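You operate a simulated robot arm through the tools that you are given. There is no shell and no other tool. Be economical: measure what you need, move in short steps, check, and stop when the job is done.

The job below is to be done with a simulated two-armed robot. You get a single attempt, and the scene is never put back.

TASK
Torque both end bolts of the bracket to 40 Nm and mark them with the white marker.
Fine: Use the green wrench, its dial set to 40; mark after the click; wrench and marker go back; leave the middle bolt. Set down upright: what you pick out.

Only the result counts: the job must be done as asked and must still hold three seconds after the hand-in. Knocking over, shifting, dropping, spilling or breaking anything else fails it.

THE ROBOT
Two 7-joint arms with two-finger grippers on one trunk, on a base that drives. Base frame: it is fixed to the floor where the robot stands at the start and does not move with it; the origin is under the middle of the robot, x ahead of it, y to its left, z up. Readings come in cm, rad, newtons and seconds.
The left shoulder is at the start at [5, 21.6, 124.6], the right one opposite. With the tool pointing down near the work surface each hand reaches from about 10 to 76 cm from the robot's upright axis, wherever it stands, measured 20 degrees to its own side. Places, roughly: black bracket bolt [60, -10, 120]; brass bracket bolt [60, -40, 120]; silver bracket bolt [60, -20, 120]. Payload 3.18 kg a hand.
The TCP of each hand is the grasp point between the finger pads, 3 cm short of the fingertips. In the tool frame z runs along the fingers and y along their closing line. Largest opening 14.4 cm; the body of the gripper starts 10.3 cm behind the TCP.
Orientation is that of the tool frame in the base frame, as a unit quaternion [x, y, z, w]. With the fingers straight down and closing along the base's y, the tool's x points along the base's -x, its y along +y and its z along -z.

THE INTERFACE
- The arms move only by the tool nudge_tool. It takes "left_steps", "right_steps" or both (then of equal length, played together; a hand with none holds still); each is a list of rows, each an object (a shift or turn left out is 0, a gripper value left out holds the last) with "travel": the shift along the base's x, y, z in mm, a list of three; "delta_rot": the turn, a rotation vector about the base's x, y, z in rad, a list of three. In form: [{"travel": [dx, dy, dz], "delta_rot": [ax, ay, az]}, ...]. A call has 1 to 20 rows; each row shifts and turns the commanded pose from where the row before left it. "left_grip" and "right_grip" are, for a hand that has rows, the gripper command, from -1 (shut) to 1 (fully open), values between in proportion, set as the call begins (left out, the last holds). A row lasts 0.2 s, in which the tool goes at most 5 cm and 0.15 rad; a call with a longer step from one row to the next is refused whole, and so is a gripper value outside its range. A pose out of reach is approached as far as the arm can. The call stops where the force on the tool passes 40 N (or 10 N more than at its start, if that is more) or the arm is blocked; 0.2 s more then pass. The fingers move at their own pace and stop on an object; they squeeze with about 40 N. The grip force told is the motor's: it shows also when the fingers shut on nothing. Time passes only in rows, and 0.2 s behind the last, so rows that do not move let the fingers close. The reply holds the time, the measured pose of the TCP, the force on the tool along the base axes, the opening and the grip force, in the units named above and with some noise, with the torque about the TCP (base axes, N m) and any sound that the robot's microphone picked up.
- Cameras (640 x 400 px; columns grow to the right, rows downward): "scene" is now at [13.06, -1.69, 148.12]; the picture's right is [-0.17, -0.98, 0.00], its down [-0.11, 0.02, -0.99] and it looks along [0.98, -0.17, -0.11] (base axes); focal length 214 px, centre (320, 200). "left" rides on the left gripper at [7.6, -1.6, -14.3] in its tool frame; the picture's right is [0.21, 0.98, 0.00], its down [-0.84, 0.18, -0.51] and it looks along [-0.50, 0.11, 0.86] (tool axes); focal length 218 px, centre (320, 200). "right" rides on the right gripper at [7.6, 1.6, -14.3] in its tool frame; the picture's right is [-0.21, 0.98, 0.00], its down [-0.84, -0.18, -0.51] and it looks along [-0.50, -0.11, 0.86] (tool axes); focal length 218 px, centre (320, 200). There is no depth. A picture from a camera that has moved, and an enlarged one, comes with that camera's place and axes in the base frame and with its lens.
- grab_frame(camera): a new picture of that camera. No time passes.
- lift_body(by): slides the trunk up (or, below 0, down) by that many cm; the arms and the scene camera ride with it, the base frame stays. It gives what a move gives, with no picture.
- roll_base(legs): drives the robot by 1 to 6 legs, each [ahead, left, turn to the left] in cm, cm and rad, along the robot's own axes; the way and the turn of a leg run together, so that a leg with both is an arc; at most 150 cm and 3.142 rad a leg. The arms and the cameras ride along, it lands a little off, and it stops where it bumps. It gives what a move gives.
- turn_head(pan, tilt): turns the head with the scene camera to pan (to the left, within 1.396 rad either way) and tilt (down, from -0.506 to 1.204), counted from straight ahead of the robot. It gives what a move gives.
- inspect(camera, box): a new picture of the part [left, top, right, bottom] of that camera's present view, enlarged. No time passes.
- close_job(): hands the job in; it is judged then, once.

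Go step by step. Nothing tells you exact positions but the pictures and the camera data: compare them with the known pose of the tool, close in by small moves and look again before you grip or let go. The budget is 120 turns and 92 pictures, counting those below and the enlarged ones. Unless the task says otherwise, let go and move clear before handing in, and close with one line.

The tools are called as name(argument=value, ...) on one line, values as JSON. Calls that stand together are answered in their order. nudge_tool: Moves the arms, as the interface text tells. Its arguments: {"type":"object","properties":{"left_steps":{"type":"array"},"left_grip":{"type":"number"},"right_steps":{"type":"array"},"right_grip":{"type":"number"}},"required":[]} The other tools are called the same way: lift_body (by) slides the trunk up or down; roll_base (legs) drives the base; turn_head (pan, tilt) turns the head that bears the scene camera; grab_frame (camera) takes a picture; inspect (camera, box) takes an enlarged picture of a part of a camera's view; close_job () hands the job in.

At the start:

```text
time: 0.0
left_tool_pos: [32.58, 10.24, 142.64]
left_ee_rot: [-0.001, 1.0, -0.001, 0.0]
left_wrist_force: [0.1, 0.8, -0.3]
left_ft_torque: [-0.02, 0.01, 0.01]
left_gripper_width: 14.4
left_gripper_force: 0.0
right_tool_pos: [31.68, -13.08, 142.65]
right_ee_rot: [0.0, 1.0, 0.001, 0.0]
right_wrist_force: [0.5, -0.5, -0.1]
right_ft_torque: [-0.01, 0.04, 0.0]
right_gripper_width: 14.39
right_gripper_force: 0.1
trunk travel left (down, up): [-32.5, 4.4]
robot x, y, heading: [-0.05, 0.29, -0.003]
head pan, tilt: [-0.175, 0.113]
```

scene: 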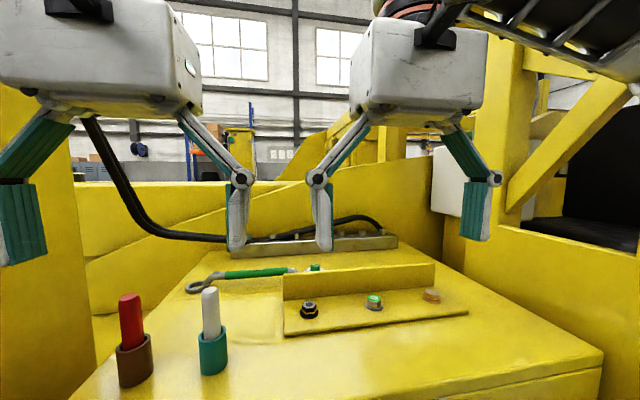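
right: 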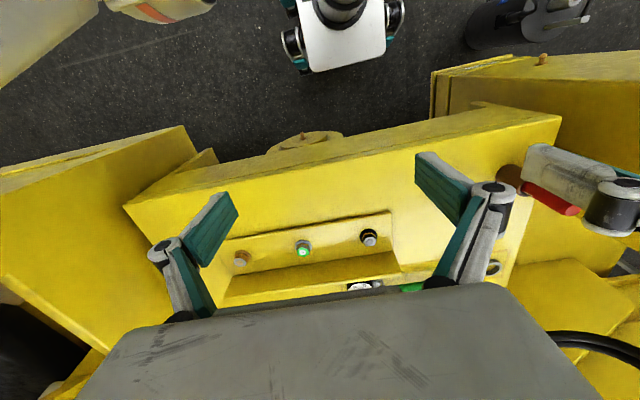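
left: 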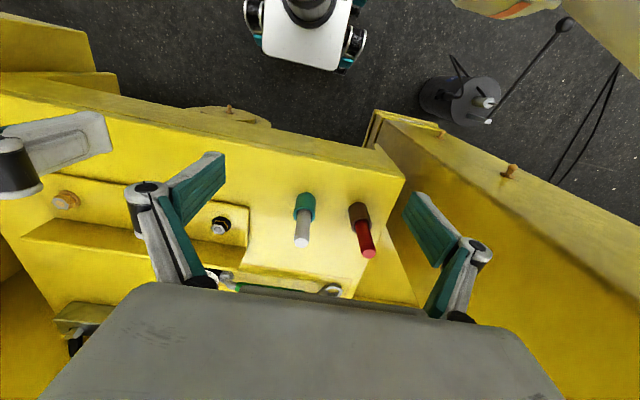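

I see the bracket with black, green-lit silver and brass bolts, a wrench lying behind it, and red and white markers in holders to the left. I'll look closer before moving.

inspect(camera="scene", box=[170, 230, 330, 330])

inspect(camera="scene", box=[270, 220, 480, 350])

inspect(camera="left", box=[0, 150, 400, 400])

```text
4.00 times, centred on (250, 280) of scene
camera zoom: at [13.06, -1.69, 148.12], right [-0.17, -0.98, 0.0], down [-0.11, 0.02, -0.99], along [0.98, -0.17, -0.11], focal length 858 px, centre (600, -120)
```

zoom: 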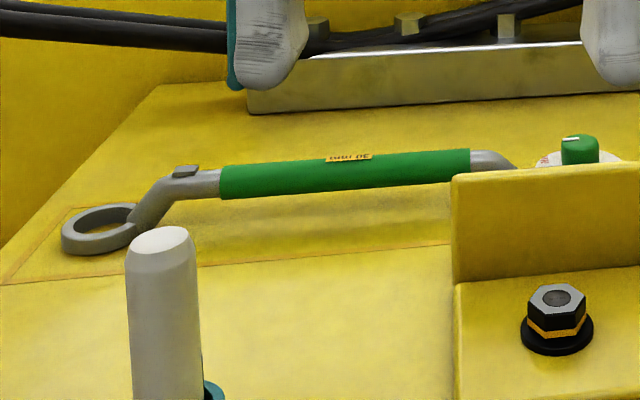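

```text
3.05 times, centred on (375, 285) of scene
camera zoom: at [13.06, -1.69, 148.12], right [-0.17, -0.98, 0.0], down [-0.11, 0.02, -0.99], along [0.98, -0.17, -0.11], focal length 654 px, centre (152, -59)
```

zoom: 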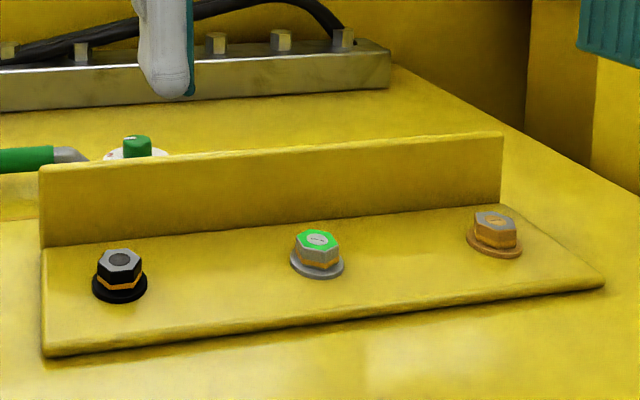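

```text
1.60 times, centred on (200, 275) of left
camera zoom: at [25.02, 8.73, 156.84], right [-0.21, 0.98, 0.0], down [0.84, 0.18, 0.51], along [0.5, 0.1, -0.86], focal length 349 px, centre (512, 80)
```

zoom: 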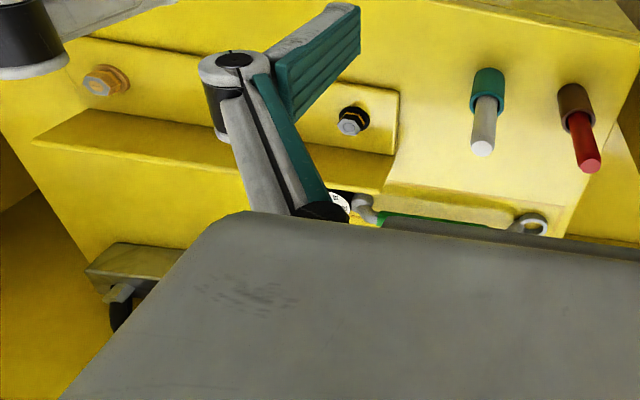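

The black bolt head's top triangulates to about [56.5, -6.5, 120.8], the ring end to about [74, 22, 118] and the dial to about [75, -11, 120]. I'll bring both hands forward and up so their cameras look down on the wrench.

nudge_tool(right_steps=[{"travel": [40, 0, 14]}, {"travel": [40, 0, 14]}, {"travel": [40, 0, 14]}, {"travel": [40, 0, 14]}, {"travel": [40, 0, 14]}, {"travel": [30, 0, 0]}, {"travel": [0, 0, 0]}], left_steps=[{"travel": [40, 10, 14]}, {"travel": [40, 10, 14]}, {"travel": [40, 10, 14]}, {"travel": [40, 10, 14]}, {"travel": [30, 10, 14]}, {"travel": [20, 10, 0]}, {"travel": [0, 0, 0]}])

grab_frame(camera="right")

grab_frame(camera="left")

```text
time: 1.6
left_tool_pos: [42.44, 11.83, 141.66]
left_ee_rot: [-0.002, 1.0, -0.003, 0.003]
left_wrist_force: [-0.7, -0.8, 0.2]
left_ft_torque: [0.03, 0.04, 0.02]
left_gripper_width: 14.4
left_gripper_force: 0.1
left hand out of reach, approached as far as the arm can: row 2, 3, 4, 5, 6
right_tool_pos: [41.95, -10.39, 142.37]
right_ee_rot: [0.003, 1.0, 0.004, 0.002]
right_wrist_force: [-0.3, 0.6, -0.2]
right_ft_torque: [0.05, 0.0, 0.0]
right_gripper_width: 14.44
right_gripper_force: 0.0
right hand out of reach, approached as far as the arm can: row 2, 3, 4, 5, 6
trunk travel left (down, up): [-32.5, 4.4]
robot x, y, heading: [0.02, -0.01, -0.004]
head pan, tilt: [-0.175, 0.113]
```

```text
85 pictures are left
camera right: at [34.28, -8.72, 156.62], right [0.22, 0.98, 0.01], down [0.84, -0.19, 0.51], along [0.5, -0.1, -0.86], focal length 218 px, centre (320, 200)
```

right: 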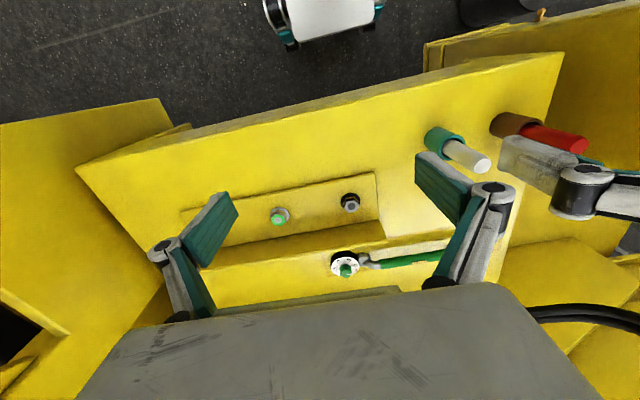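

```text
84 pictures are left
camera left: at [34.72, 10.34, 155.76], right [-0.21, 0.98, -0.01], down [0.84, 0.19, 0.51], along [0.5, 0.1, -0.86], focal length 218 px, centre (320, 200)
```

left: 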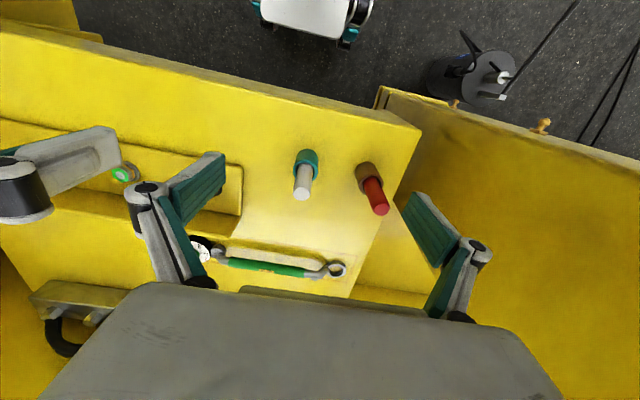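

At this height the reach ends near x=42. I'll look down at the gap between my base and the table before driving closer.

turn_head(pan=0.0, tilt=1.2)

grab_frame(camera="scene")

inspect(camera="right", box=[310, 230, 390, 290])

```text
time: 2.9
left_tool_pos: [42.48, 11.91, 141.64]
left_ee_rot: [-0.003, 1.0, -0.004, 0.003]
left_wrist_force: [-0.6, -1.1, -0.3]
left_ft_torque: [-0.03, -0.03, 0.0]
left_gripper_width: 14.4
left_gripper_force: 0.1
right_tool_pos: [42.02, -10.36, 142.31]
right_ee_rot: [0.003, 1.0, 0.005, 0.002]
right_wrist_force: [0.6, -0.7, 0.1]
right_ft_torque: [0.0, 0.01, -0.02]
right_gripper_width: 14.4
right_gripper_force: 0.0
trunk travel left (down, up): [-32.5, 4.4]
robot x, y, heading: [-0.06, -0.12, -0.001]
head pan, tilt: [0.0, 1.201]
```

```text
83 pictures are left
camera scene: at [9.57, -0.09, 139.17], right [0.0, -1.0, 0.0], down [-0.93, 0.0, -0.36], along [0.36, 0.0, -0.93], focal length 214 px, centre (320, 200)
```

scene: 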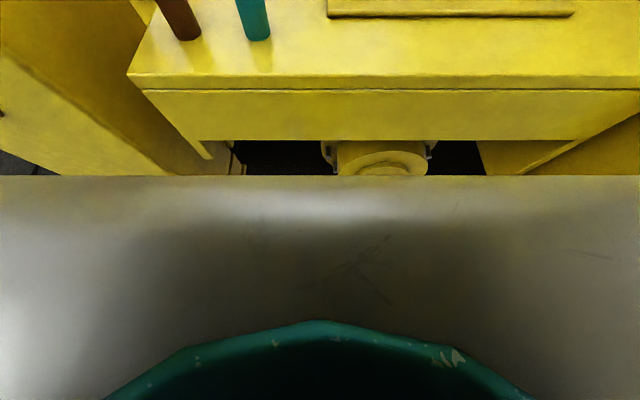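

```text
6.67 times, centred on (350, 260) of right
camera zoom: at [34.28, -8.71, 156.62], right [0.22, 0.98, 0.01], down [0.84, -0.19, 0.51], along [0.5, -0.1, -0.86], focal length 1455 px, centre (120, -200)
```

zoom: 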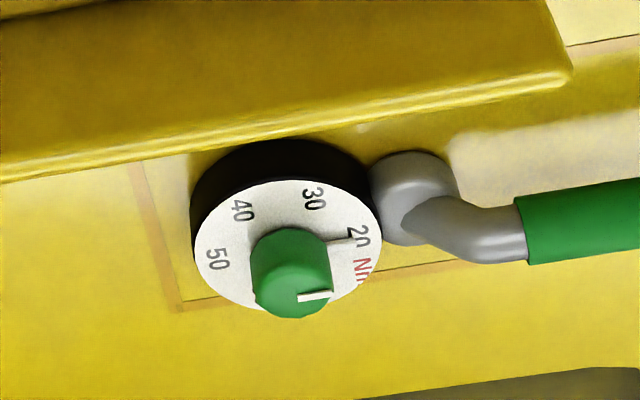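

The slab edge is at x≈36 and my chest sits behind x≈17, so there is room. The dial shows 20/30/40/50 with the pointer near 20. I'll drive 10 cm ahead and raise the trunk.

lift_body(by=4.3)

roll_base(legs=[[10, 0, 0]])

turn_head(pan=0.0, tilt=0.5)

grab_frame(camera="scene")

grab_frame(camera="left")

grab_frame(camera="right")

```text
time: 3.8
left_tool_pos: [42.37, 11.94, 145.84]
left_ee_rot: [-0.003, 1.0, -0.003, 0.001]
left_wrist_force: [0.6, 0.7, -0.1]
left_ft_torque: [0.0, -0.04, 0.0]
left_gripper_width: 14.4
left_gripper_force: 0.1
right_tool_pos: [41.56, -10.23, 146.65]
right_ee_rot: [0.002, 1.0, 0.001, 0.002]
right_wrist_force: [-0.7, 0.4, -0.7]
right_ft_torque: [-0.02, -0.06, 0.0]
right_gripper_width: 14.41
right_gripper_force: 0.1
trunk travel left (down, up): [-36.8, 0.1]
robot x, y, heading: [-0.29, 0.02, -0.006]
head pan, tilt: [0.0, 1.201]
```

```text
time: 5.0
left_tool_pos: [47.52, 12.11, 148.16]
left_ee_rot: [-0.014, 0.999, -0.004, 0.031]
left_wrist_force: [0.5, -0.7, 0.0]
left_ft_torque: [0.02, 0.07, -0.01]
left_gripper_width: 14.43
left_gripper_force: 0.1
right_tool_pos: [47.9, -10.04, 147.41]
right_ee_rot: [-0.009, 1.0, 0.004, 0.013]
right_wrist_force: [-0.1, -0.6, 0.3]
right_ft_torque: [0.02, 0.02, -0.05]
right_gripper_width: 14.39
right_gripper_force: 0.0
trunk travel left (down, up): [-36.8, 0.1]
robot x, y, heading: [8.84, -0.52, 0.022]
head pan, tilt: [0.0, 1.201]
stopped in leg 1: the robot was blocked; the commanded pose is now the measured one
```

```text
time: 6.1
left_tool_pos: [47.56, 12.18, 148.22]
left_ee_rot: [-0.011, 0.999, -0.003, 0.033]
left_wrist_force: [1.3, -0.4, -0.1]
left_ft_torque: [0.01, -0.02, 0.0]
left_gripper_width: 14.41
left_gripper_force: 0.0
right_tool_pos: [47.88, -10.15, 147.58]
right_ee_rot: [-0.007, 1.0, 0.003, 0.013]
right_wrist_force: [0.0, 0.2, -0.8]
right_ft_torque: [0.0, 0.02, -0.02]
right_gripper_width: 14.41
right_gripper_force: 0.1
trunk travel left (down, up): [-36.8, 0.1]
robot x, y, heading: [9.37, 0.0, 0.018]
head pan, tilt: [0.0, 0.499]
```

```text
81 pictures are left
camera scene: at [18.97, -0.4, 149.01], right [0.02, -1.0, 0.0], down [-0.46, -0.01, -0.89], along [0.89, 0.02, -0.46], focal length 214 px, centre (320, 200)
```

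scene: 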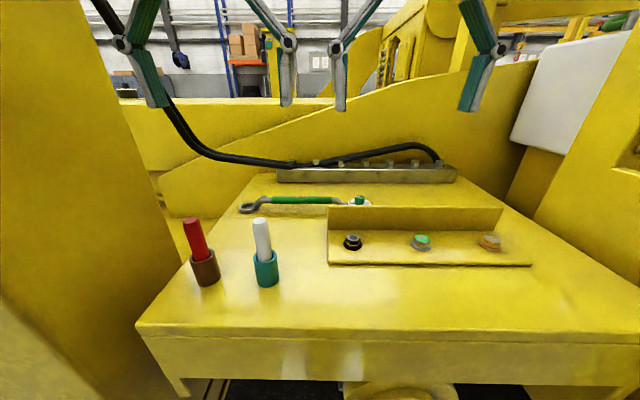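

```text
80 pictures are left
camera left: at [38.96, 10.43, 161.83], right [-0.23, 0.97, -0.02], down [0.8, 0.2, 0.56], along [0.55, 0.11, -0.83], focal length 218 px, centre (320, 200)
```

left: 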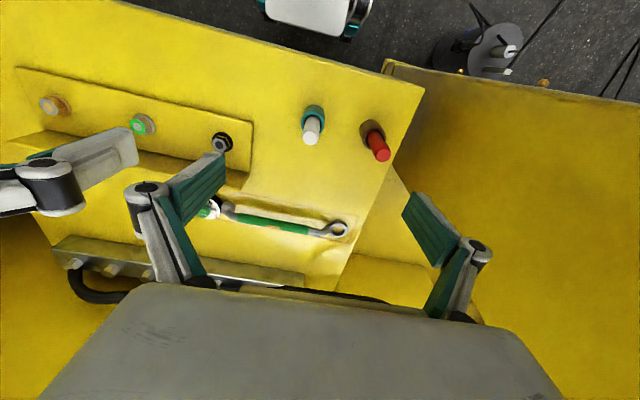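

```text
79 pictures are left
camera right: at [39.8, -8.62, 161.61], right [0.19, 0.98, 0.01], down [0.83, -0.17, 0.53], along [0.52, -0.09, -0.85], focal length 218 px, centre (320, 200)
```

right: 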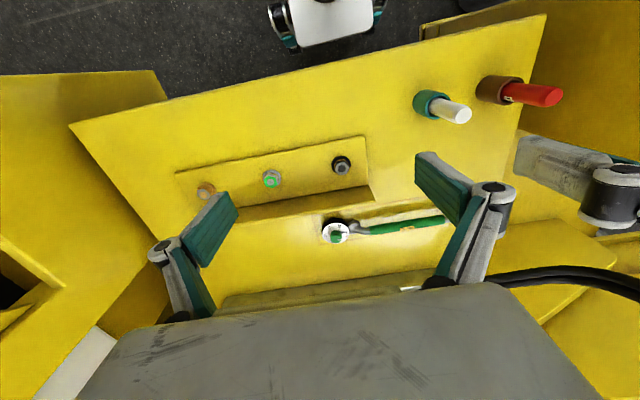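

The base stopped at x≈9.4, slightly blocked, so I'll back off about 1 cm. Then I'll zoom in on the dial and wrench from both cameras.

roll_base(legs=[[-1.2, 0, -0.018]])

inspect(camera="scene", box=[230, 180, 390, 280])

inspect(camera="right", box=[290, 190, 450, 290])

inspect(camera="left", box=[190, 90, 400, 260])

```text
time: 6.9
left_tool_pos: [47.14, 11.78, 148.38]
left_ee_rot: [-0.002, 0.999, -0.005, 0.033]
left_wrist_force: [0.7, 0.2, -0.1]
left_ft_torque: [-0.02, -0.02, -0.01]
left_gripper_width: 14.42
left_gripper_force: 0.1
right_tool_pos: [47.07, -10.6, 147.54]
right_ee_rot: [0.003, 1.0, 0.002, 0.011]
right_wrist_force: [-0.1, 0.0, 0.1]
right_ft_torque: [0.01, 0.01, 0.0]
right_gripper_width: 14.43
right_gripper_force: 0.0
trunk travel left (down, up): [-36.8, 0.1]
robot x, y, heading: [8.1, -0.37, -0.007]
head pan, tilt: [0.0, 0.499]
```

```text
4.00 times, centred on (310, 230) of scene
camera zoom: at [18.38, -0.16, 149.04], right [0.0, -1.0, 0.0], down [-0.46, 0.0, -0.89], along [0.89, 0.0, -0.46], focal length 858 px, centre (360, 80)
```

zoom: 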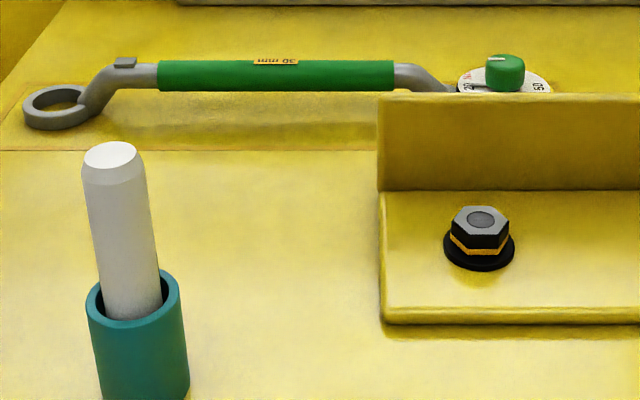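

```text
4.00 times, centred on (370, 240) of right
camera zoom: at [39.1, -8.72, 161.57], right [0.21, 0.98, 0.01], down [0.83, -0.19, 0.53], along [0.52, -0.1, -0.85], focal length 873 px, centre (120, 40)
```

zoom: 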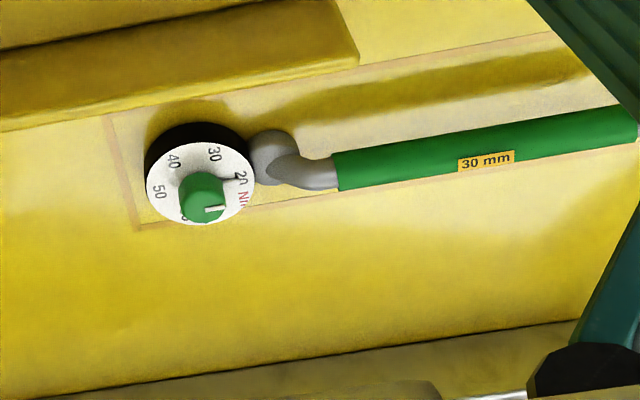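

```text
2.35 times, centred on (295, 175) of left
camera zoom: at [38.43, 10.38, 161.94], right [-0.21, 0.98, -0.03], down [0.81, 0.19, 0.56], along [0.55, 0.1, -0.83], focal length 514 px, centre (379, 259)
```

zoom: 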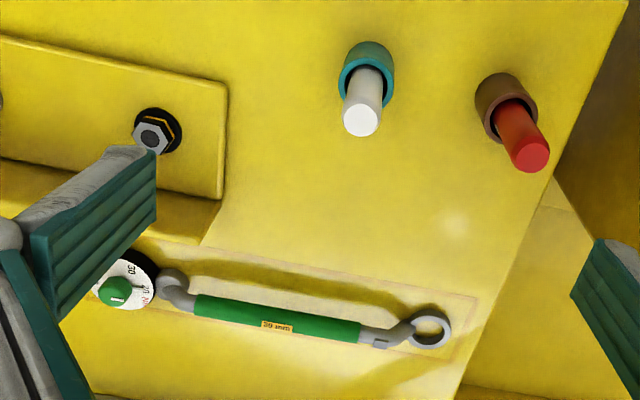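

The wrench handle centre is about [76.7, 6.5, 119.3], the ring about [76, 23, 117] and the dial knob top about [78, -11, 119.8]. I'll check the tall yellow panel on my left for clearance to the left elbow.

turn_head(pan=0.9, tilt=0.4)

grab_frame(camera="scene")

```text
time: 8.1
left_tool_pos: [47.15, 11.9, 148.35]
left_ee_rot: [-0.003, 0.999, -0.006, 0.036]
left_wrist_force: [0.1, 0.2, -0.3]
left_ft_torque: [-0.01, 0.01, -0.03]
left_gripper_width: 14.4
left_gripper_force: 0.1
right_tool_pos: [47.31, -10.41, 147.38]
right_ee_rot: [0.001, 1.0, 0.003, 0.01]
right_wrist_force: [0.4, 0.3, 0.4]
right_ft_torque: [0.02, 0.0, 0.01]
right_gripper_width: 14.38
right_gripper_force: 0.0
trunk travel left (down, up): [-36.8, 0.1]
robot x, y, heading: [8.32, 0.01, -0.001]
head pan, tilt: [0.901, 0.4]
```

```text
75 pictures are left
camera scene: at [15.28, 7.06, 149.79], right [0.78, -0.62, 0.01], down [-0.22, -0.3, -0.93], along [0.58, 0.72, -0.38], focal length 214 px, centre (320, 200)
```

scene: 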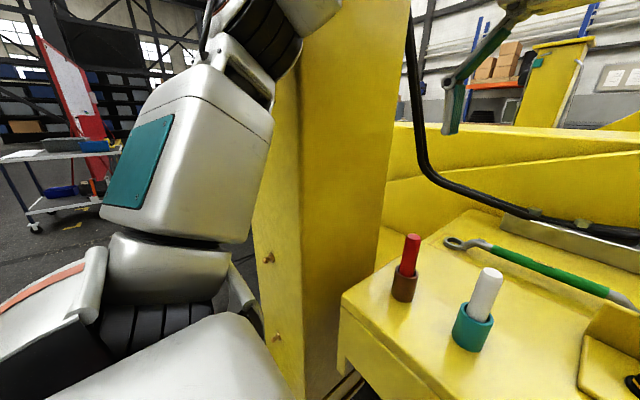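

The left elbow nearly touches the tall yellow post, so I'll work mainly with the right arm. I'll retract the left hand, shift the base left so the right arm can reach everything, and look again.

nudge_tool(left_steps=[{"travel": [-30, 0, 0]}, {"travel": [-40, 0, 0]}, {"travel": [-40, 0, 0]}, {"travel": [-40, 0, 0]}, {"travel": [-20, 0, 0]}, {"travel": [0, 0, 0]}])

roll_base(legs=[[0, 8, 0]])

grab_frame(camera="scene")

```text
time: 9.5
left_tool_pos: [32.71, 11.91, 147.37]
left_ee_rot: [-0.003, 1.0, -0.006, 0.022]
left_wrist_force: [-0.3, 0.8, 0.0]
left_ft_torque: [-0.01, -0.03, 0.01]
left_gripper_width: 14.42
left_gripper_force: 0.0
right_tool_pos: [49.73, -10.47, 146.7]
right_ee_rot: [0.002, 1.0, 0.001, 0.002]
right_wrist_force: [-0.8, -0.2, 0.3]
right_ft_torque: [0.01, -0.02, 0.0]
right_gripper_width: 14.41
right_gripper_force: 0.0
trunk travel left (down, up): [-36.8, 0.1]
robot x, y, heading: [7.94, -0.02, -0.0]
head pan, tilt: [0.901, 0.4]
```

```text
time: 10.8
left_tool_pos: [32.65, 19.64, 147.32]
left_ee_rot: [-0.003, 1.0, -0.005, 0.022]
left_wrist_force: [-0.1, -0.1, 0.2]
left_ft_torque: [0.05, 0.0, 0.02]
left_gripper_width: 14.4
left_gripper_force: 0.0
right_tool_pos: [49.73, -2.54, 146.67]
right_ee_rot: [0.001, 1.0, 0.002, 0.001]
right_wrist_force: [-0.3, 0.1, -0.1]
right_ft_torque: [0.04, -0.02, -0.03]
right_gripper_width: 14.41
right_gripper_force: 0.0
trunk travel left (down, up): [-36.8, 0.1]
robot x, y, heading: [8.25, 7.88, 0.002]
head pan, tilt: [0.901, 0.4]
```

```text
74 pictures are left
camera scene: at [17.8, 14.89, 149.67], right [0.78, -0.62, 0.0], down [-0.24, -0.3, -0.92], along [0.57, 0.72, -0.39], focal length 214 px, centre (320, 200)
```

scene: 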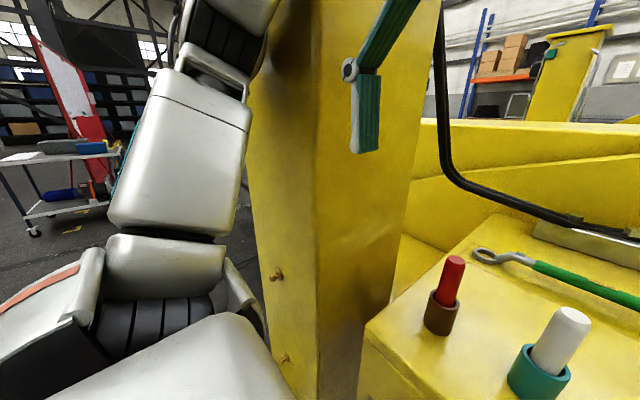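

The left arm is clear. Next I move the right hand over to hover near the dial, gripper half-closed, and turn the head to watch.

nudge_tool(right_steps=[{"travel": [0, -45, -10]}, {"travel": [10, -40, -20]}, {"travel": [20, 0, -40]}, {"travel": [30, 0, -35]}, {"travel": [40, 0, -30]}, {"travel": [40, 0, -15]}, {"travel": [40, 0, 0]}, {"travel": [40, 0, 0]}, {"travel": [40, 0, 0]}, {"travel": [0, 0, 0]}], right_grip=-0.24)

turn_head(pan=-0.2, tilt=0.4)

grab_frame(camera="scene")

grab_frame(camera="right")

```text
time: 13.0
left_tool_pos: [32.64, 19.7, 147.36]
left_ee_rot: [-0.002, 1.0, -0.005, 0.023]
left_wrist_force: [-0.9, 0.1, -0.1]
left_ft_torque: [0.01, 0.03, 0.0]
left_gripper_width: 14.4
left_gripper_force: 0.0
right_tool_pos: [64.09, -11.28, 130.99]
right_ee_rot: [0.004, 1.0, 0.003, 0.003]
right_wrist_force: [-0.4, 0.1, 0.1]
right_ft_torque: [-0.01, 0.01, -0.01]
right_gripper_width: 5.45
right_gripper_force: 0.0
right hand out of reach, approached as far as the arm can: row 1, 7, 8, 9
trunk travel left (down, up): [-36.8, 0.1]
robot x, y, heading: [8.0, 8.19, -0.002]
head pan, tilt: [0.901, 0.4]
```

```text
time: 14.3
left_tool_pos: [32.8, 19.81, 147.59]
left_ee_rot: [-0.005, 1.0, -0.01, 0.021]
left_wrist_force: [73.7, 1.4, 48.3]
left_ft_torque: [-0.58, 15.24, 0.57]
left_gripper_width: 14.4
left_gripper_force: 0.2
right_tool_pos: [64.13, -11.27, 131.05]
right_ee_rot: [0.004, 1.0, 0.004, 0.003]
right_wrist_force: [-0.2, 0.1, 0.3]
right_ft_torque: [-0.01, 0.03, -0.03]
right_gripper_width: 5.43
right_gripper_force: 0.2
trunk travel left (down, up): [-36.8, 0.1]
robot x, y, heading: [8.09, 7.84, 0.003]
head pan, tilt: [-0.201, 0.4]
```

```text
73 pictures are left
camera scene: at [20.9, 10.23, 149.81], right [0.28, -0.96, 0.0], down [-0.36, -0.1, -0.93], along [0.89, 0.26, -0.37], focal length 214 px, centre (320, 200)
```

scene: 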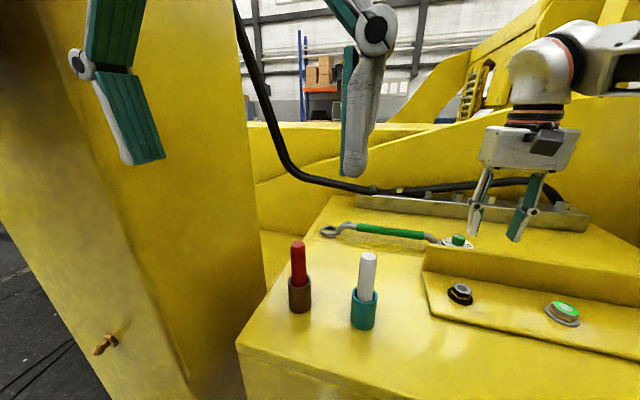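

```text
72 pictures are left
camera right: at [56.48, -9.57, 145.15], right [0.22, 0.98, 0.01], down [0.84, -0.19, 0.51], along [0.5, -0.1, -0.86], focal length 218 px, centre (320, 200)
```

right: 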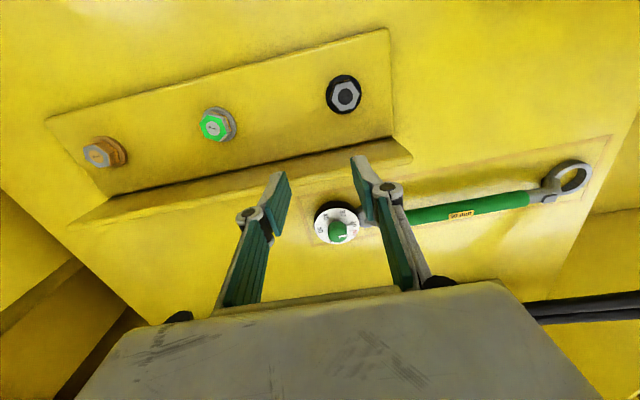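

Turning the head pressed it against the left hand, and a vertical tool can't reach the dial from here. I'll move the left hand aside, retract the right, then turn the robot left so the right shoulder comes forward.

nudge_tool(left_steps=[{"travel": [10, 20, 0]}, {"travel": [0, 30, -10]}, {"travel": [-20, 25, -30]}, {"travel": [-20, 10, -35]}, {"travel": [0, 0, 0]}, {"travel": [0, 0, 0]}, {"travel": [0, 0, 0]}], right_steps=[{"travel": [-30, 0, 0]}, {"travel": [-40, 0, 10]}, {"travel": [-40, 0, 30]}, {"travel": [-30, 0, 40]}, {"travel": [-30, 0, 40]}, {"travel": [-20, 0, 30]}, {"travel": [0, 0, 0]}])

roll_base(legs=[[0, 0, 0.45]])

turn_head(pan=-0.4, tilt=0.5)

grab_frame(camera="scene")

```text
time: 15.9
left_tool_pos: [28.06, 27.67, 140.25]
left_ee_rot: [-0.003, 0.999, -0.005, 0.033]
left_wrist_force: [-0.3, -0.7, 0.7]
left_ft_torque: [0.0, 0.01, 0.0]
left_gripper_width: 14.4
left_gripper_force: 0.0
right_tool_pos: [43.77, -11.64, 146.52]
right_ee_rot: [0.005, 1.0, 0.008, 0.008]
right_wrist_force: [-0.5, 0.6, -0.3]
right_ft_torque: [-0.01, 0.02, 0.01]
right_gripper_width: 5.48
right_gripper_force: 0.0
trunk travel left (down, up): [-36.8, 0.1]
robot x, y, heading: [7.62, 7.44, -0.003]
head pan, tilt: [-0.201, 0.4]
```

```text
time: 17.7
left_tool_pos: [18.61, 35.42, 140.0]
left_ee_rot: [-0.228, 0.973, 0.0, 0.024]
left_wrist_force: [-0.1, 0.2, 0.3]
left_ft_torque: [0.0, 0.01, 0.01]
left_gripper_width: 14.41
left_gripper_force: 0.1
right_tool_pos: [49.96, 7.05, 146.09]
right_ee_rot: [-0.222, 0.975, 0.007, 0.002]
right_wrist_force: [-0.1, 0.3, 0.4]
right_ft_torque: [0.01, 0.0, 0.02]
right_gripper_width: 5.5
right_gripper_force: 0.1
trunk travel left (down, up): [-36.8, 0.1]
robot x, y, heading: [8.03, 7.94, 0.455]
head pan, tilt: [-0.201, 0.4]
```

```text
time: 18.4
left_tool_pos: [18.65, 35.4, 139.8]
left_ee_rot: [-0.23, 0.973, 0.001, 0.023]
left_wrist_force: [-0.9, 0.5, -0.1]
left_ft_torque: [0.01, 0.0, 0.0]
left_gripper_width: 14.4
left_gripper_force: 0.0
right_tool_pos: [49.84, 7.08, 146.03]
right_ee_rot: [-0.222, 0.975, 0.007, 0.001]
right_wrist_force: [-0.7, 0.2, -0.7]
right_ft_torque: [-0.05, 0.02, 0.02]
right_gripper_width: 5.48
right_gripper_force: 0.0
trunk travel left (down, up): [-36.8, 0.1]
robot x, y, heading: [7.82, 7.51, 0.452]
head pan, tilt: [-0.4, 0.499]
```

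```text
71 pictures are left
camera scene: at [20.76, 10.01, 148.75], right [0.06, -1.0, 0.0], down [-0.48, -0.03, -0.88], along [0.88, 0.05, -0.48], focal length 214 px, centre (320, 200)
```

scene: 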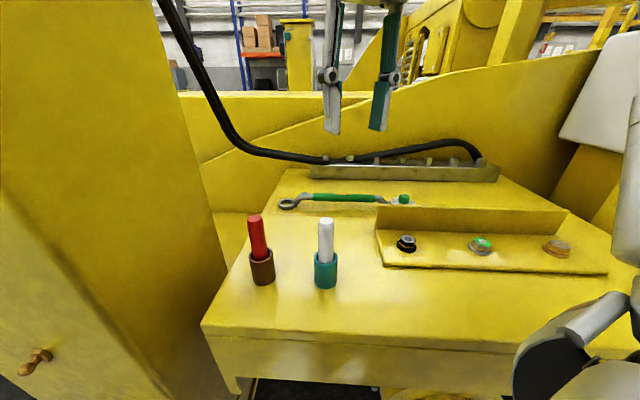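

The view is clear now. I'll drive 4 cm along base +x and add a little more turn for the reach to the dial.

roll_base(legs=[[3.6, -1.7, 0.1]])

nudge_tool(right_steps=[{"travel": [20, -35, -10], "delta_rot": [0, 0, -0.14]}, {"travel": [20, -35, -20], "delta_rot": [0, 0, -0.14]}, {"travel": [20, -35, -20], "delta_rot": [0, 0, -0.14]}, {"travel": [30, -35, -30], "delta_rot": [0, 0, -0.14]}, {"travel": [30, -30, -35], "delta_rot": [0, 0, -0.14]}, {"travel": [40, -10, -20], "delta_rot": [0, 0, -0.14]}, {"travel": [40, 0, -15], "delta_rot": [0, 0, -0.14]}, {"travel": [40, 0, -10], "delta_rot": [0, 0, -0.14]}, {"travel": [10, 0, 0], "delta_rot": [0, 0, -0.14]}, {"travel": [0, 0, 0]}])

grab_frame(camera="scene")

grab_frame(camera="right")

```text
time: 19.3
left_tool_pos: [19.84, 36.67, 139.81]
left_ee_rot: [-0.277, 0.961, 0.002, 0.023]
left_wrist_force: [0.2, 0.4, -0.4]
left_ft_torque: [-0.01, 0.04, 0.01]
left_gripper_width: 14.37
left_gripper_force: 0.1
right_tool_pos: [53.92, 11.45, 146.01]
right_ee_rot: [-0.27, 0.963, 0.007, 0.001]
right_wrist_force: [1.0, 0.1, -0.8]
right_ft_torque: [-0.04, 0.03, 0.02]
right_gripper_width: 5.51
right_gripper_force: 0.2
trunk travel left (down, up): [-36.8, 0.1]
robot x, y, heading: [12.29, 8.03, 0.559]
head pan, tilt: [-0.4, 0.499]
```

```text
refused: row 4 steps farther than a row can; nothing moved
```

```text
70 pictures are left
camera scene: at [24.5, 11.54, 148.74], right [0.16, -0.99, 0.0], down [-0.47, -0.07, -0.88], along [0.87, 0.14, -0.48], focal length 214 px, centre (320, 200)
```

scene: 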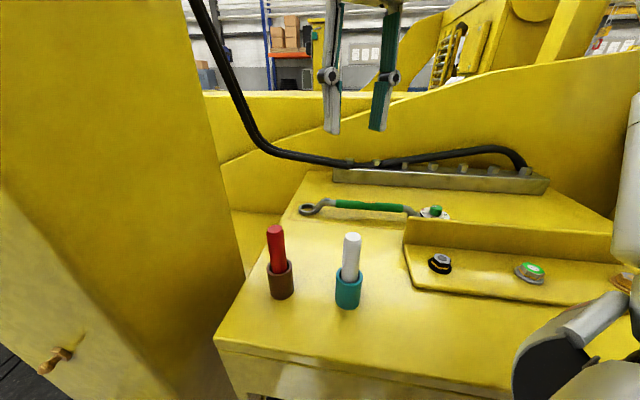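

```text
69 pictures are left
camera right: at [46.61, 8.88, 160.23], right [-0.33, 0.94, 0.01], down [0.81, 0.28, 0.51], along [0.48, 0.18, -0.86], focal length 218 px, centre (320, 200)
```

right: 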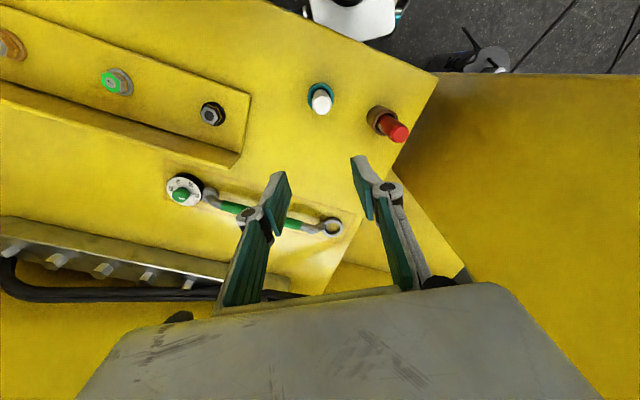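

The turn and drive worked. Sending the right hand to hover above the dial again with smaller steps.

nudge_tool(right_steps=[{"travel": [29, -28, -20], "delta_rot": [0, 0, -0.13]}, {"travel": [29, -28, -20], "delta_rot": [0, 0, -0.13]}, {"travel": [29, -28, -20], "delta_rot": [0, 0, -0.13]}, {"travel": [29, -28, -20], "delta_rot": [0, 0, -0.13]}, {"travel": [29, -28, -20], "delta_rot": [0, 0, -0.13]}, {"travel": [29, -28, -20], "delta_rot": [0, 0, -0.13]}, {"travel": [29, -28, -20], "delta_rot": [0, 0, -0.13]}, {"travel": [29, -28, -20], "delta_rot": [0, 0, -0.13]}, {"travel": [0, 0, 0]}])

grab_frame(camera="scene")

grab_frame(camera="right")

```text
time: 21.3
left_tool_pos: [19.78, 36.68, 139.82]
left_ee_rot: [-0.278, 0.96, 0.001, 0.024]
left_wrist_force: [0.6, 0.0, -0.3]
left_ft_torque: [-0.06, -0.03, -0.01]
left_gripper_width: 14.39
left_gripper_force: 0.1
right_tool_pos: [76.91, -10.9, 130.38]
right_ee_rot: [0.245, 0.97, 0.005, 0.005]
right_wrist_force: [-0.1, 0.6, 0.3]
right_ft_torque: [-0.03, -0.03, 0.01]
right_gripper_width: 5.46
right_gripper_force: 0.0
trunk travel left (down, up): [-36.8, 0.1]
robot x, y, heading: [12.14, 8.09, 0.56]
head pan, tilt: [-0.4, 0.499]
```

```text
68 pictures are left
camera scene: at [24.38, 11.59, 148.75], right [0.16, -0.99, 0.0], down [-0.47, -0.08, -0.88], along [0.87, 0.14, -0.48], focal length 214 px, centre (320, 200)
```

scene: 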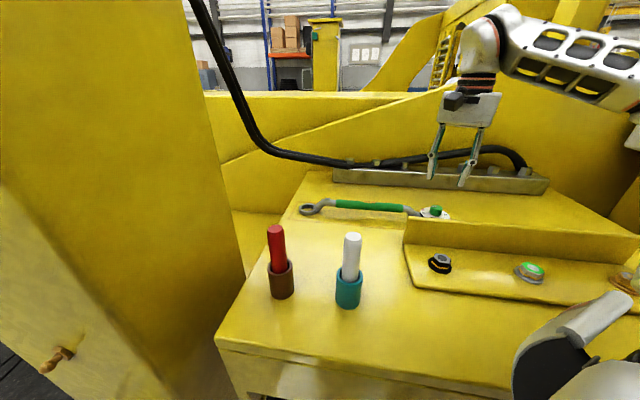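

```text
67 pictures are left
camera right: at [70.94, -5.9, 144.57], right [0.65, 0.76, 0.01], down [0.65, -0.56, 0.51], along [0.4, -0.32, -0.86], focal length 218 px, centre (320, 200)
```

right: 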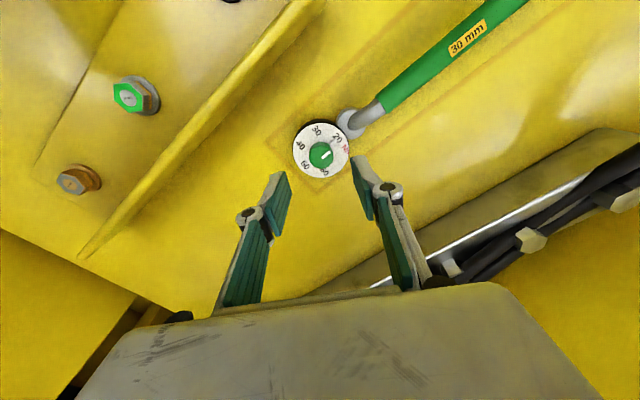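

The dial lies right below at about [77.9, -11.1]. I'll zoom to read its setting, then align and descend in part.

inspect(camera="right", box=[280, 110, 376, 190])

nudge_tool(right_steps=[{"travel": [9, -2, 0]}, {"travel": [0, 0, -30]}, {"travel": [0, 0, -25]}, {"travel": [0, 0, 0]}])

inspect(camera="right", box=[220, 100, 420, 230])

inspect(camera="scene", box=[390, 150, 500, 230])

```text
5.00 times, centred on (328, 150) of right
camera zoom: at [70.94, -5.9, 144.57], right [0.65, 0.76, 0.01], down [0.65, -0.56, 0.51], along [0.4, -0.32, -0.86], focal length 1091 px, centre (280, 450)
```

zoom: 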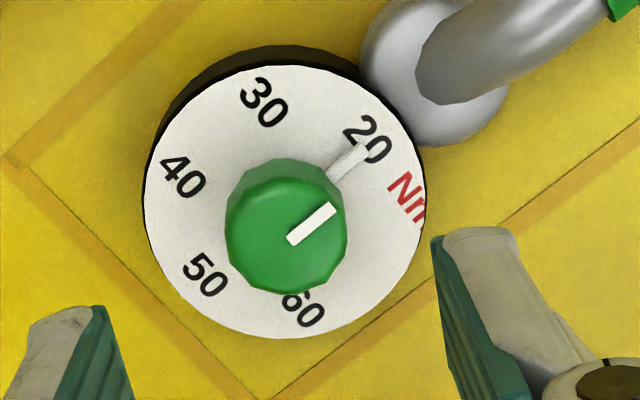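

```text
time: 22.3
left_tool_pos: [19.88, 36.7, 139.72]
left_ee_rot: [-0.277, 0.961, 0.001, 0.023]
left_wrist_force: [0.3, 0.1, 0.8]
left_ft_torque: [0.01, 0.0, -0.01]
left_gripper_width: 14.41
left_gripper_force: 0.0
right_tool_pos: [77.9, -11.01, 124.62]
right_ee_rot: [0.245, 0.97, 0.006, 0.004]
right_wrist_force: [0.3, -0.3, 0.1]
right_ft_torque: [-0.04, 0.02, 0.04]
right_gripper_width: 5.48
right_gripper_force: 0.1
trunk travel left (down, up): [-36.8, 0.1]
robot x, y, heading: [12.17, 8.18, 0.56]
head pan, tilt: [-0.4, 0.499]
```

```text
3.08 times, centred on (320, 165) of right
camera zoom: at [71.82, -6.01, 138.8], right [0.65, 0.76, 0.01], down [0.65, -0.56, 0.51], along [0.4, -0.32, -0.86], focal length 672 px, centre (320, 308)
```

zoom: 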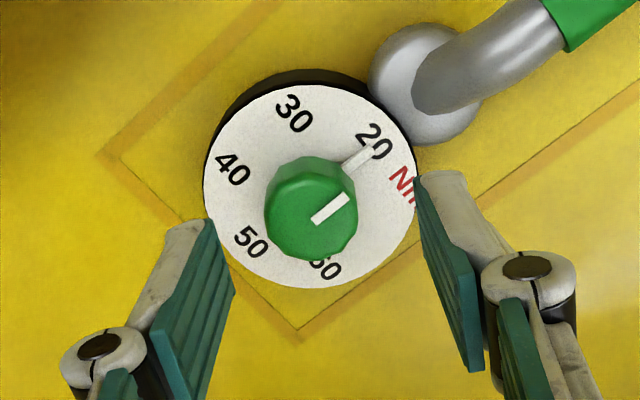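

```text
5.00 times, centred on (445, 190) of scene
camera zoom: at [24.41, 11.54, 148.75], right [0.16, -0.99, 0.0], down [-0.47, -0.07, -0.88], along [0.87, 0.14, -0.48], focal length 1072 px, centre (-305, 250)
```

zoom: 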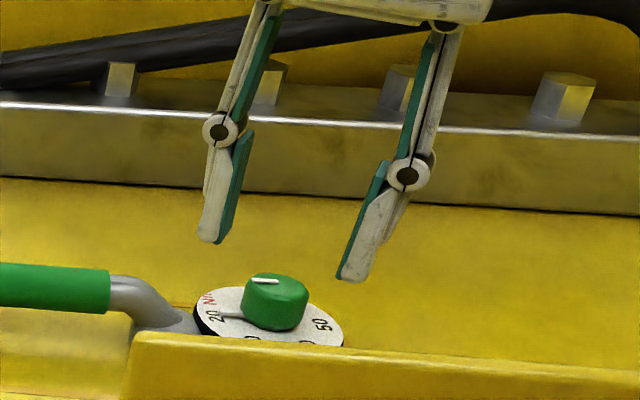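

The pointer sits at 20, with 40 about 120° counter-clockwise. The hand is centred over the knob, so I descend and close.

nudge_tool(right_steps=[{"travel": [0, 0, -15]}, {"travel": [0, 0, -13]}, {"travel": [0, 0, 0]}])

nudge_tool(right_steps=[{"travel": [0, 0, 0]}, {"travel": [0, 0, 0]}, {"travel": [0, 0, 0]}], right_grip=-0.8)

inspect(camera="scene", box=[390, 150, 500, 230])

```text
time: 23.1
left_tool_pos: [19.79, 36.69, 139.85]
left_ee_rot: [-0.277, 0.961, 0.001, 0.023]
left_wrist_force: [-0.4, 0.9, -0.4]
left_ft_torque: [-0.02, 0.0, -0.02]
left_gripper_width: 14.41
left_gripper_force: 0.0
right_tool_pos: [78.01, -11.09, 121.73]
right_ee_rot: [0.245, 0.97, 0.006, 0.004]
right_wrist_force: [0.2, 0.5, -0.5]
right_ft_torque: [-0.03, 0.0, 0.03]
right_gripper_width: 5.49
right_gripper_force: 0.2
trunk travel left (down, up): [-36.8, 0.1]
robot x, y, heading: [11.87, 7.63, 0.554]
head pan, tilt: [-0.4, 0.499]
```

```text
time: 23.9
left_tool_pos: [19.79, 36.64, 139.87]
left_ee_rot: [-0.277, 0.961, 0.002, 0.023]
left_wrist_force: [-0.4, -0.6, 0.6]
left_ft_torque: [-0.01, 0.0, 0.03]
left_gripper_width: 14.39
left_gripper_force: 0.0
right_tool_pos: [78.03, -11.18, 121.69]
right_ee_rot: [0.244, 0.97, 0.005, 0.004]
right_wrist_force: [0.0, -0.7, -0.5]
right_ft_torque: [-0.09, -0.13, 0.0]
right_gripper_width: 2.91
right_gripper_force: 39.2
trunk travel left (down, up): [-36.8, 0.1]
robot x, y, heading: [12.1, 7.93, 0.558]
head pan, tilt: [-0.4, 0.499]
```

```text
5.00 times, centred on (445, 190) of scene
camera zoom: at [24.45, 11.5, 148.74], right [0.16, -0.99, 0.0], down [-0.47, -0.07, -0.88], along [0.87, 0.14, -0.48], focal length 1072 px, centre (-305, 250)
```

zoom: 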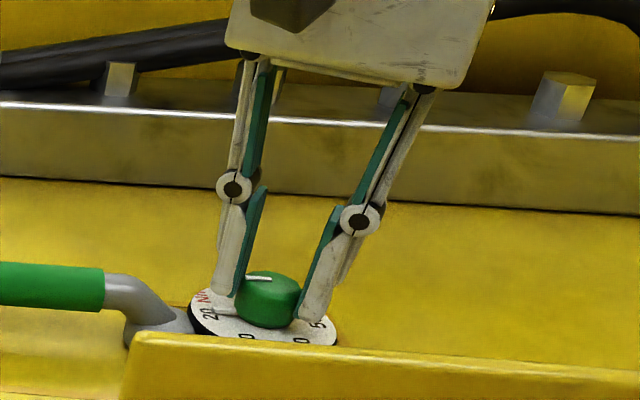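

The knob is held at 2.9 cm width. I turn it counter-clockwise about half way and check that the wrench stays put.

nudge_tool(right_steps=[{"delta_rot": [0, 0, 0.13]}, {"delta_rot": [0, 0, 0.13]}, {"delta_rot": [0, 0, 0.13]}, {"delta_rot": [0, 0, 0.13]}, {"delta_rot": [0, 0, 0.13]}, {"delta_rot": [0, 0, 0.13]}, {"delta_rot": [0, 0, 0.13]}, {"delta_rot": [0, 0, 0.13]}, {"travel": [0, 0, 0]}])

inspect(camera="scene", box=[290, 130, 490, 255])

inspect(camera="right", box=[220, 100, 420, 230])

```text
time: 25.5
left_tool_pos: [19.73, 36.67, 139.82]
left_ee_rot: [-0.277, 0.961, 0.001, 0.025]
left_wrist_force: [-0.2, 0.8, -0.3]
left_ft_torque: [-0.04, 0.04, -0.02]
left_gripper_width: 14.38
left_gripper_force: 0.1
right_tool_pos: [75.36, -7.19, 120.32]
right_ee_rot: [-0.17, 0.985, 0.008, 0.014]
right_wrist_force: [-3.1, -4.1, 16.7]
right_ft_torque: [-0.69, 0.79, 0.03]
right_gripper_width: 2.85
right_gripper_force: 40.5
right hand out of reach, approached as far as the arm can: row 6, 7
trunk travel left (down, up): [-36.8, 0.1]
robot x, y, heading: [11.98, 8.21, 0.558]
head pan, tilt: [-0.4, 0.499]
stopped in row 7 (right hand): the force on the tool passed its limit at 66 N (the readings are from after the stop); the commanded pose is now the measured one
```

```text
3.20 times, centred on (390, 192) of scene
camera zoom: at [24.35, 11.56, 148.75], right [0.16, -0.99, 0.0], down [-0.47, -0.07, -0.88], along [0.87, 0.14, -0.48], focal length 686 px, centre (96, 224)
```

zoom: 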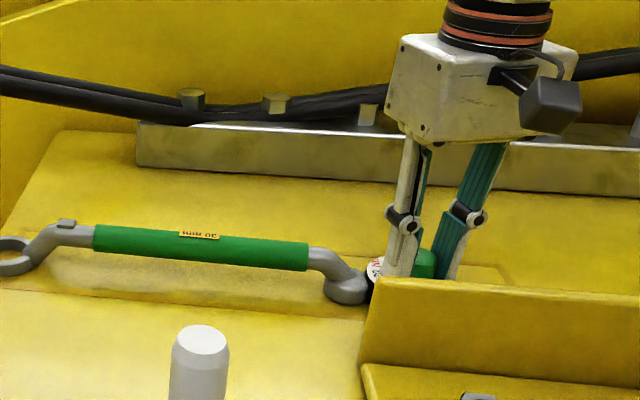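

```text
3.08 times, centred on (320, 165) of right
camera zoom: at [67.43, -8.41, 134.4], right [-0.13, 0.99, 0.02], down [0.84, 0.1, 0.53], along [0.52, 0.09, -0.85], focal length 672 px, centre (320, 308)
```

zoom: 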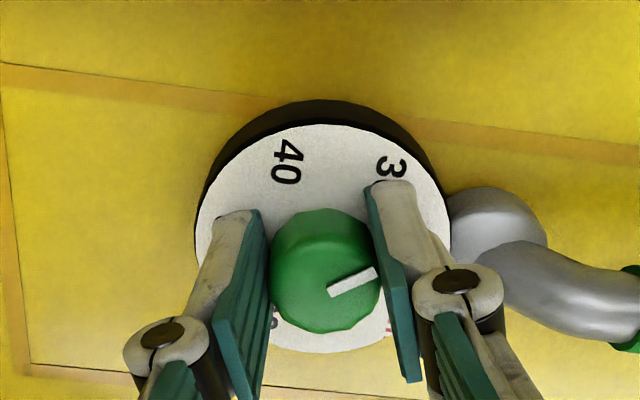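

The arm hit a joint limit near yaw +0.3 and dragged the wrench about 4 cm, leaving the knob near 25. I release gently, lift and look again; I'll finish with shorter ratchet strokes at yaws the arm can hold.

nudge_tool(right_steps=[{"travel": [0, 0, 0]}, {"travel": [0, 0, 0]}, {"travel": [0, 0, 30]}, {"travel": [0, 0, 40]}, {"travel": [0, 0, 0], "delta_rot": [0, 0, -0.13]}, {"delta_rot": [0, 0, -0.13]}, {"delta_rot": [0, 0, -0.13]}, {"delta_rot": [0, 0, -0.13]}, {"delta_rot": [0, 0, -0.13]}, {"delta_rot": [0, 0, -0.13]}, {"delta_rot": [0, 0, -0.13]}, {"delta_rot": [0, 0, -0.13]}, {"delta_rot": [0, 0, -0.13]}, {"delta_rot": [0, 0, -0.13]}, {"travel": [0, 0, 0]}], right_grip=-0.24)

grab_frame(camera="right")

inspect(camera="scene", box=[270, 120, 490, 257])

```text
time: 28.7
left_tool_pos: [19.72, 36.57, 139.79]
left_ee_rot: [-0.276, 0.961, 0.002, 0.024]
left_wrist_force: [0.1, 0.5, -0.4]
left_ft_torque: [-0.01, -0.05, -0.03]
left_gripper_width: 14.39
left_gripper_force: 0.1
right_tool_pos: [73.62, -5.21, 125.4]
right_ee_rot: [0.46, 0.888, -0.001, 0.015]
right_wrist_force: [-0.4, 0.3, -0.1]
right_ft_torque: [-0.01, -0.03, -0.02]
right_gripper_width: 5.46
right_gripper_force: 0.1
right hand out of reach, approached as far as the arm can: row 3, 4
trunk travel left (down, up): [-36.8, 0.1]
robot x, y, heading: [11.97, 8.24, 0.555]
head pan, tilt: [-0.4, 0.499]
```

```text
60 pictures are left
camera right: at [70.23, 2.34, 139.5], right [0.92, 0.39, 0.02], down [0.33, -0.78, 0.53], along [0.22, -0.48, -0.85], focal length 218 px, centre (320, 200)
```

right: 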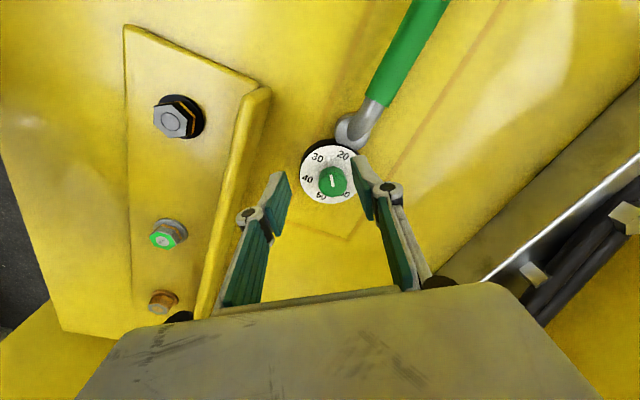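

```text
2.91 times, centred on (380, 188) of scene
camera zoom: at [24.43, 11.5, 148.74], right [0.16, -0.99, 0.0], down [-0.47, -0.07, -0.88], along [0.87, 0.14, -0.48], focal length 624 px, centre (146, 234)
```

zoom: 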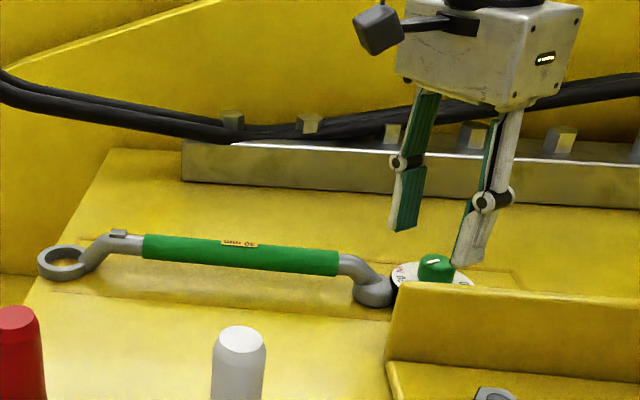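

The pointer is near 25 and the handle now runs from about [74.5, 27] to [76, -6.5]. I'll take the wrench by its handle and bring it to the front strip where the arm has room, so first I re-orient the hand beside the handle.

nudge_tool(right_steps=[{"travel": [-10, 40, 5], "delta_rot": [0, 0, 0.14]}, {"travel": [-10, 40, 5], "delta_rot": [0, 0, 0.14]}, {"travel": [-10, 40, 5], "delta_rot": [0, 0, 0.14]}, {"travel": [-10, 0, 5], "delta_rot": [0, 0, 0.14]}, {"travel": [-10, 0, 5], "delta_rot": [0, 0, 0.14]}, {"travel": [-10, 0, 5], "delta_rot": [0, 0, 0.14]}, {"travel": [-10, 0, 5], "delta_rot": [0, 0, 0.14]}, {"travel": [-10, 0, 5], "delta_rot": [0, 0, 0.14]}, {"travel": [-10, 0, 5], "delta_rot": [0, 0, 0.14]}, {"delta_rot": [0, 0, 0.14]}, {"delta_rot": [0, 0, 0.14]}, {"delta_rot": [0, 0, 0.14]}, {"delta_rot": [0, 0, 0.14]}, {"delta_rot": [0, 0, 0.14]}, {"delta_rot": [0, 0, 0.14]}, {"delta_rot": [0, 0, 0.14]}, {"delta_rot": [0, 0, 0.14]}, {"delta_rot": [0, 0, 0.14]}, {"travel": [0, 0, 0]}], right_grip=-0.1)

grab_frame(camera="scene")

```text
time: 32.7
left_tool_pos: [19.75, 36.62, 139.8]
left_ee_rot: [-0.277, 0.961, 0.002, 0.024]
left_wrist_force: [0.6, -0.1, 0.0]
left_ft_torque: [-0.01, -0.04, 0.04]
left_gripper_width: 14.4
left_gripper_force: 0.1
right_tool_pos: [64.44, 6.65, 129.1]
right_ee_rot: [-0.345, 0.938, -0.005, 0.021]
right_wrist_force: [0.5, 0.1, -0.9]
right_ft_torque: [0.02, 0.01, 0.0]
right_gripper_width: 6.5
right_gripper_force: 0.1
right hand out of reach, approached as far as the arm can: row 12, 13, 14, 15, 16, 17, 18
trunk travel left (down, up): [-36.8, 0.1]
robot x, y, heading: [12.22, 7.84, 0.557]
head pan, tilt: [-0.4, 0.499]
```

```text
58 pictures are left
camera scene: at [24.42, 11.5, 148.74], right [0.16, -0.99, 0.0], down [-0.47, -0.07, -0.88], along [0.87, 0.14, -0.48], focal length 214 px, centre (320, 200)
```

scene: 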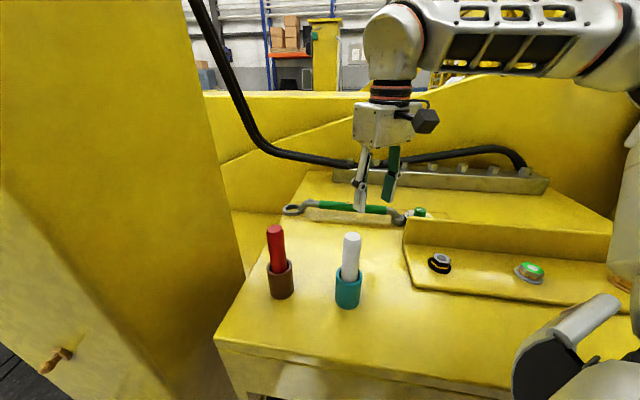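

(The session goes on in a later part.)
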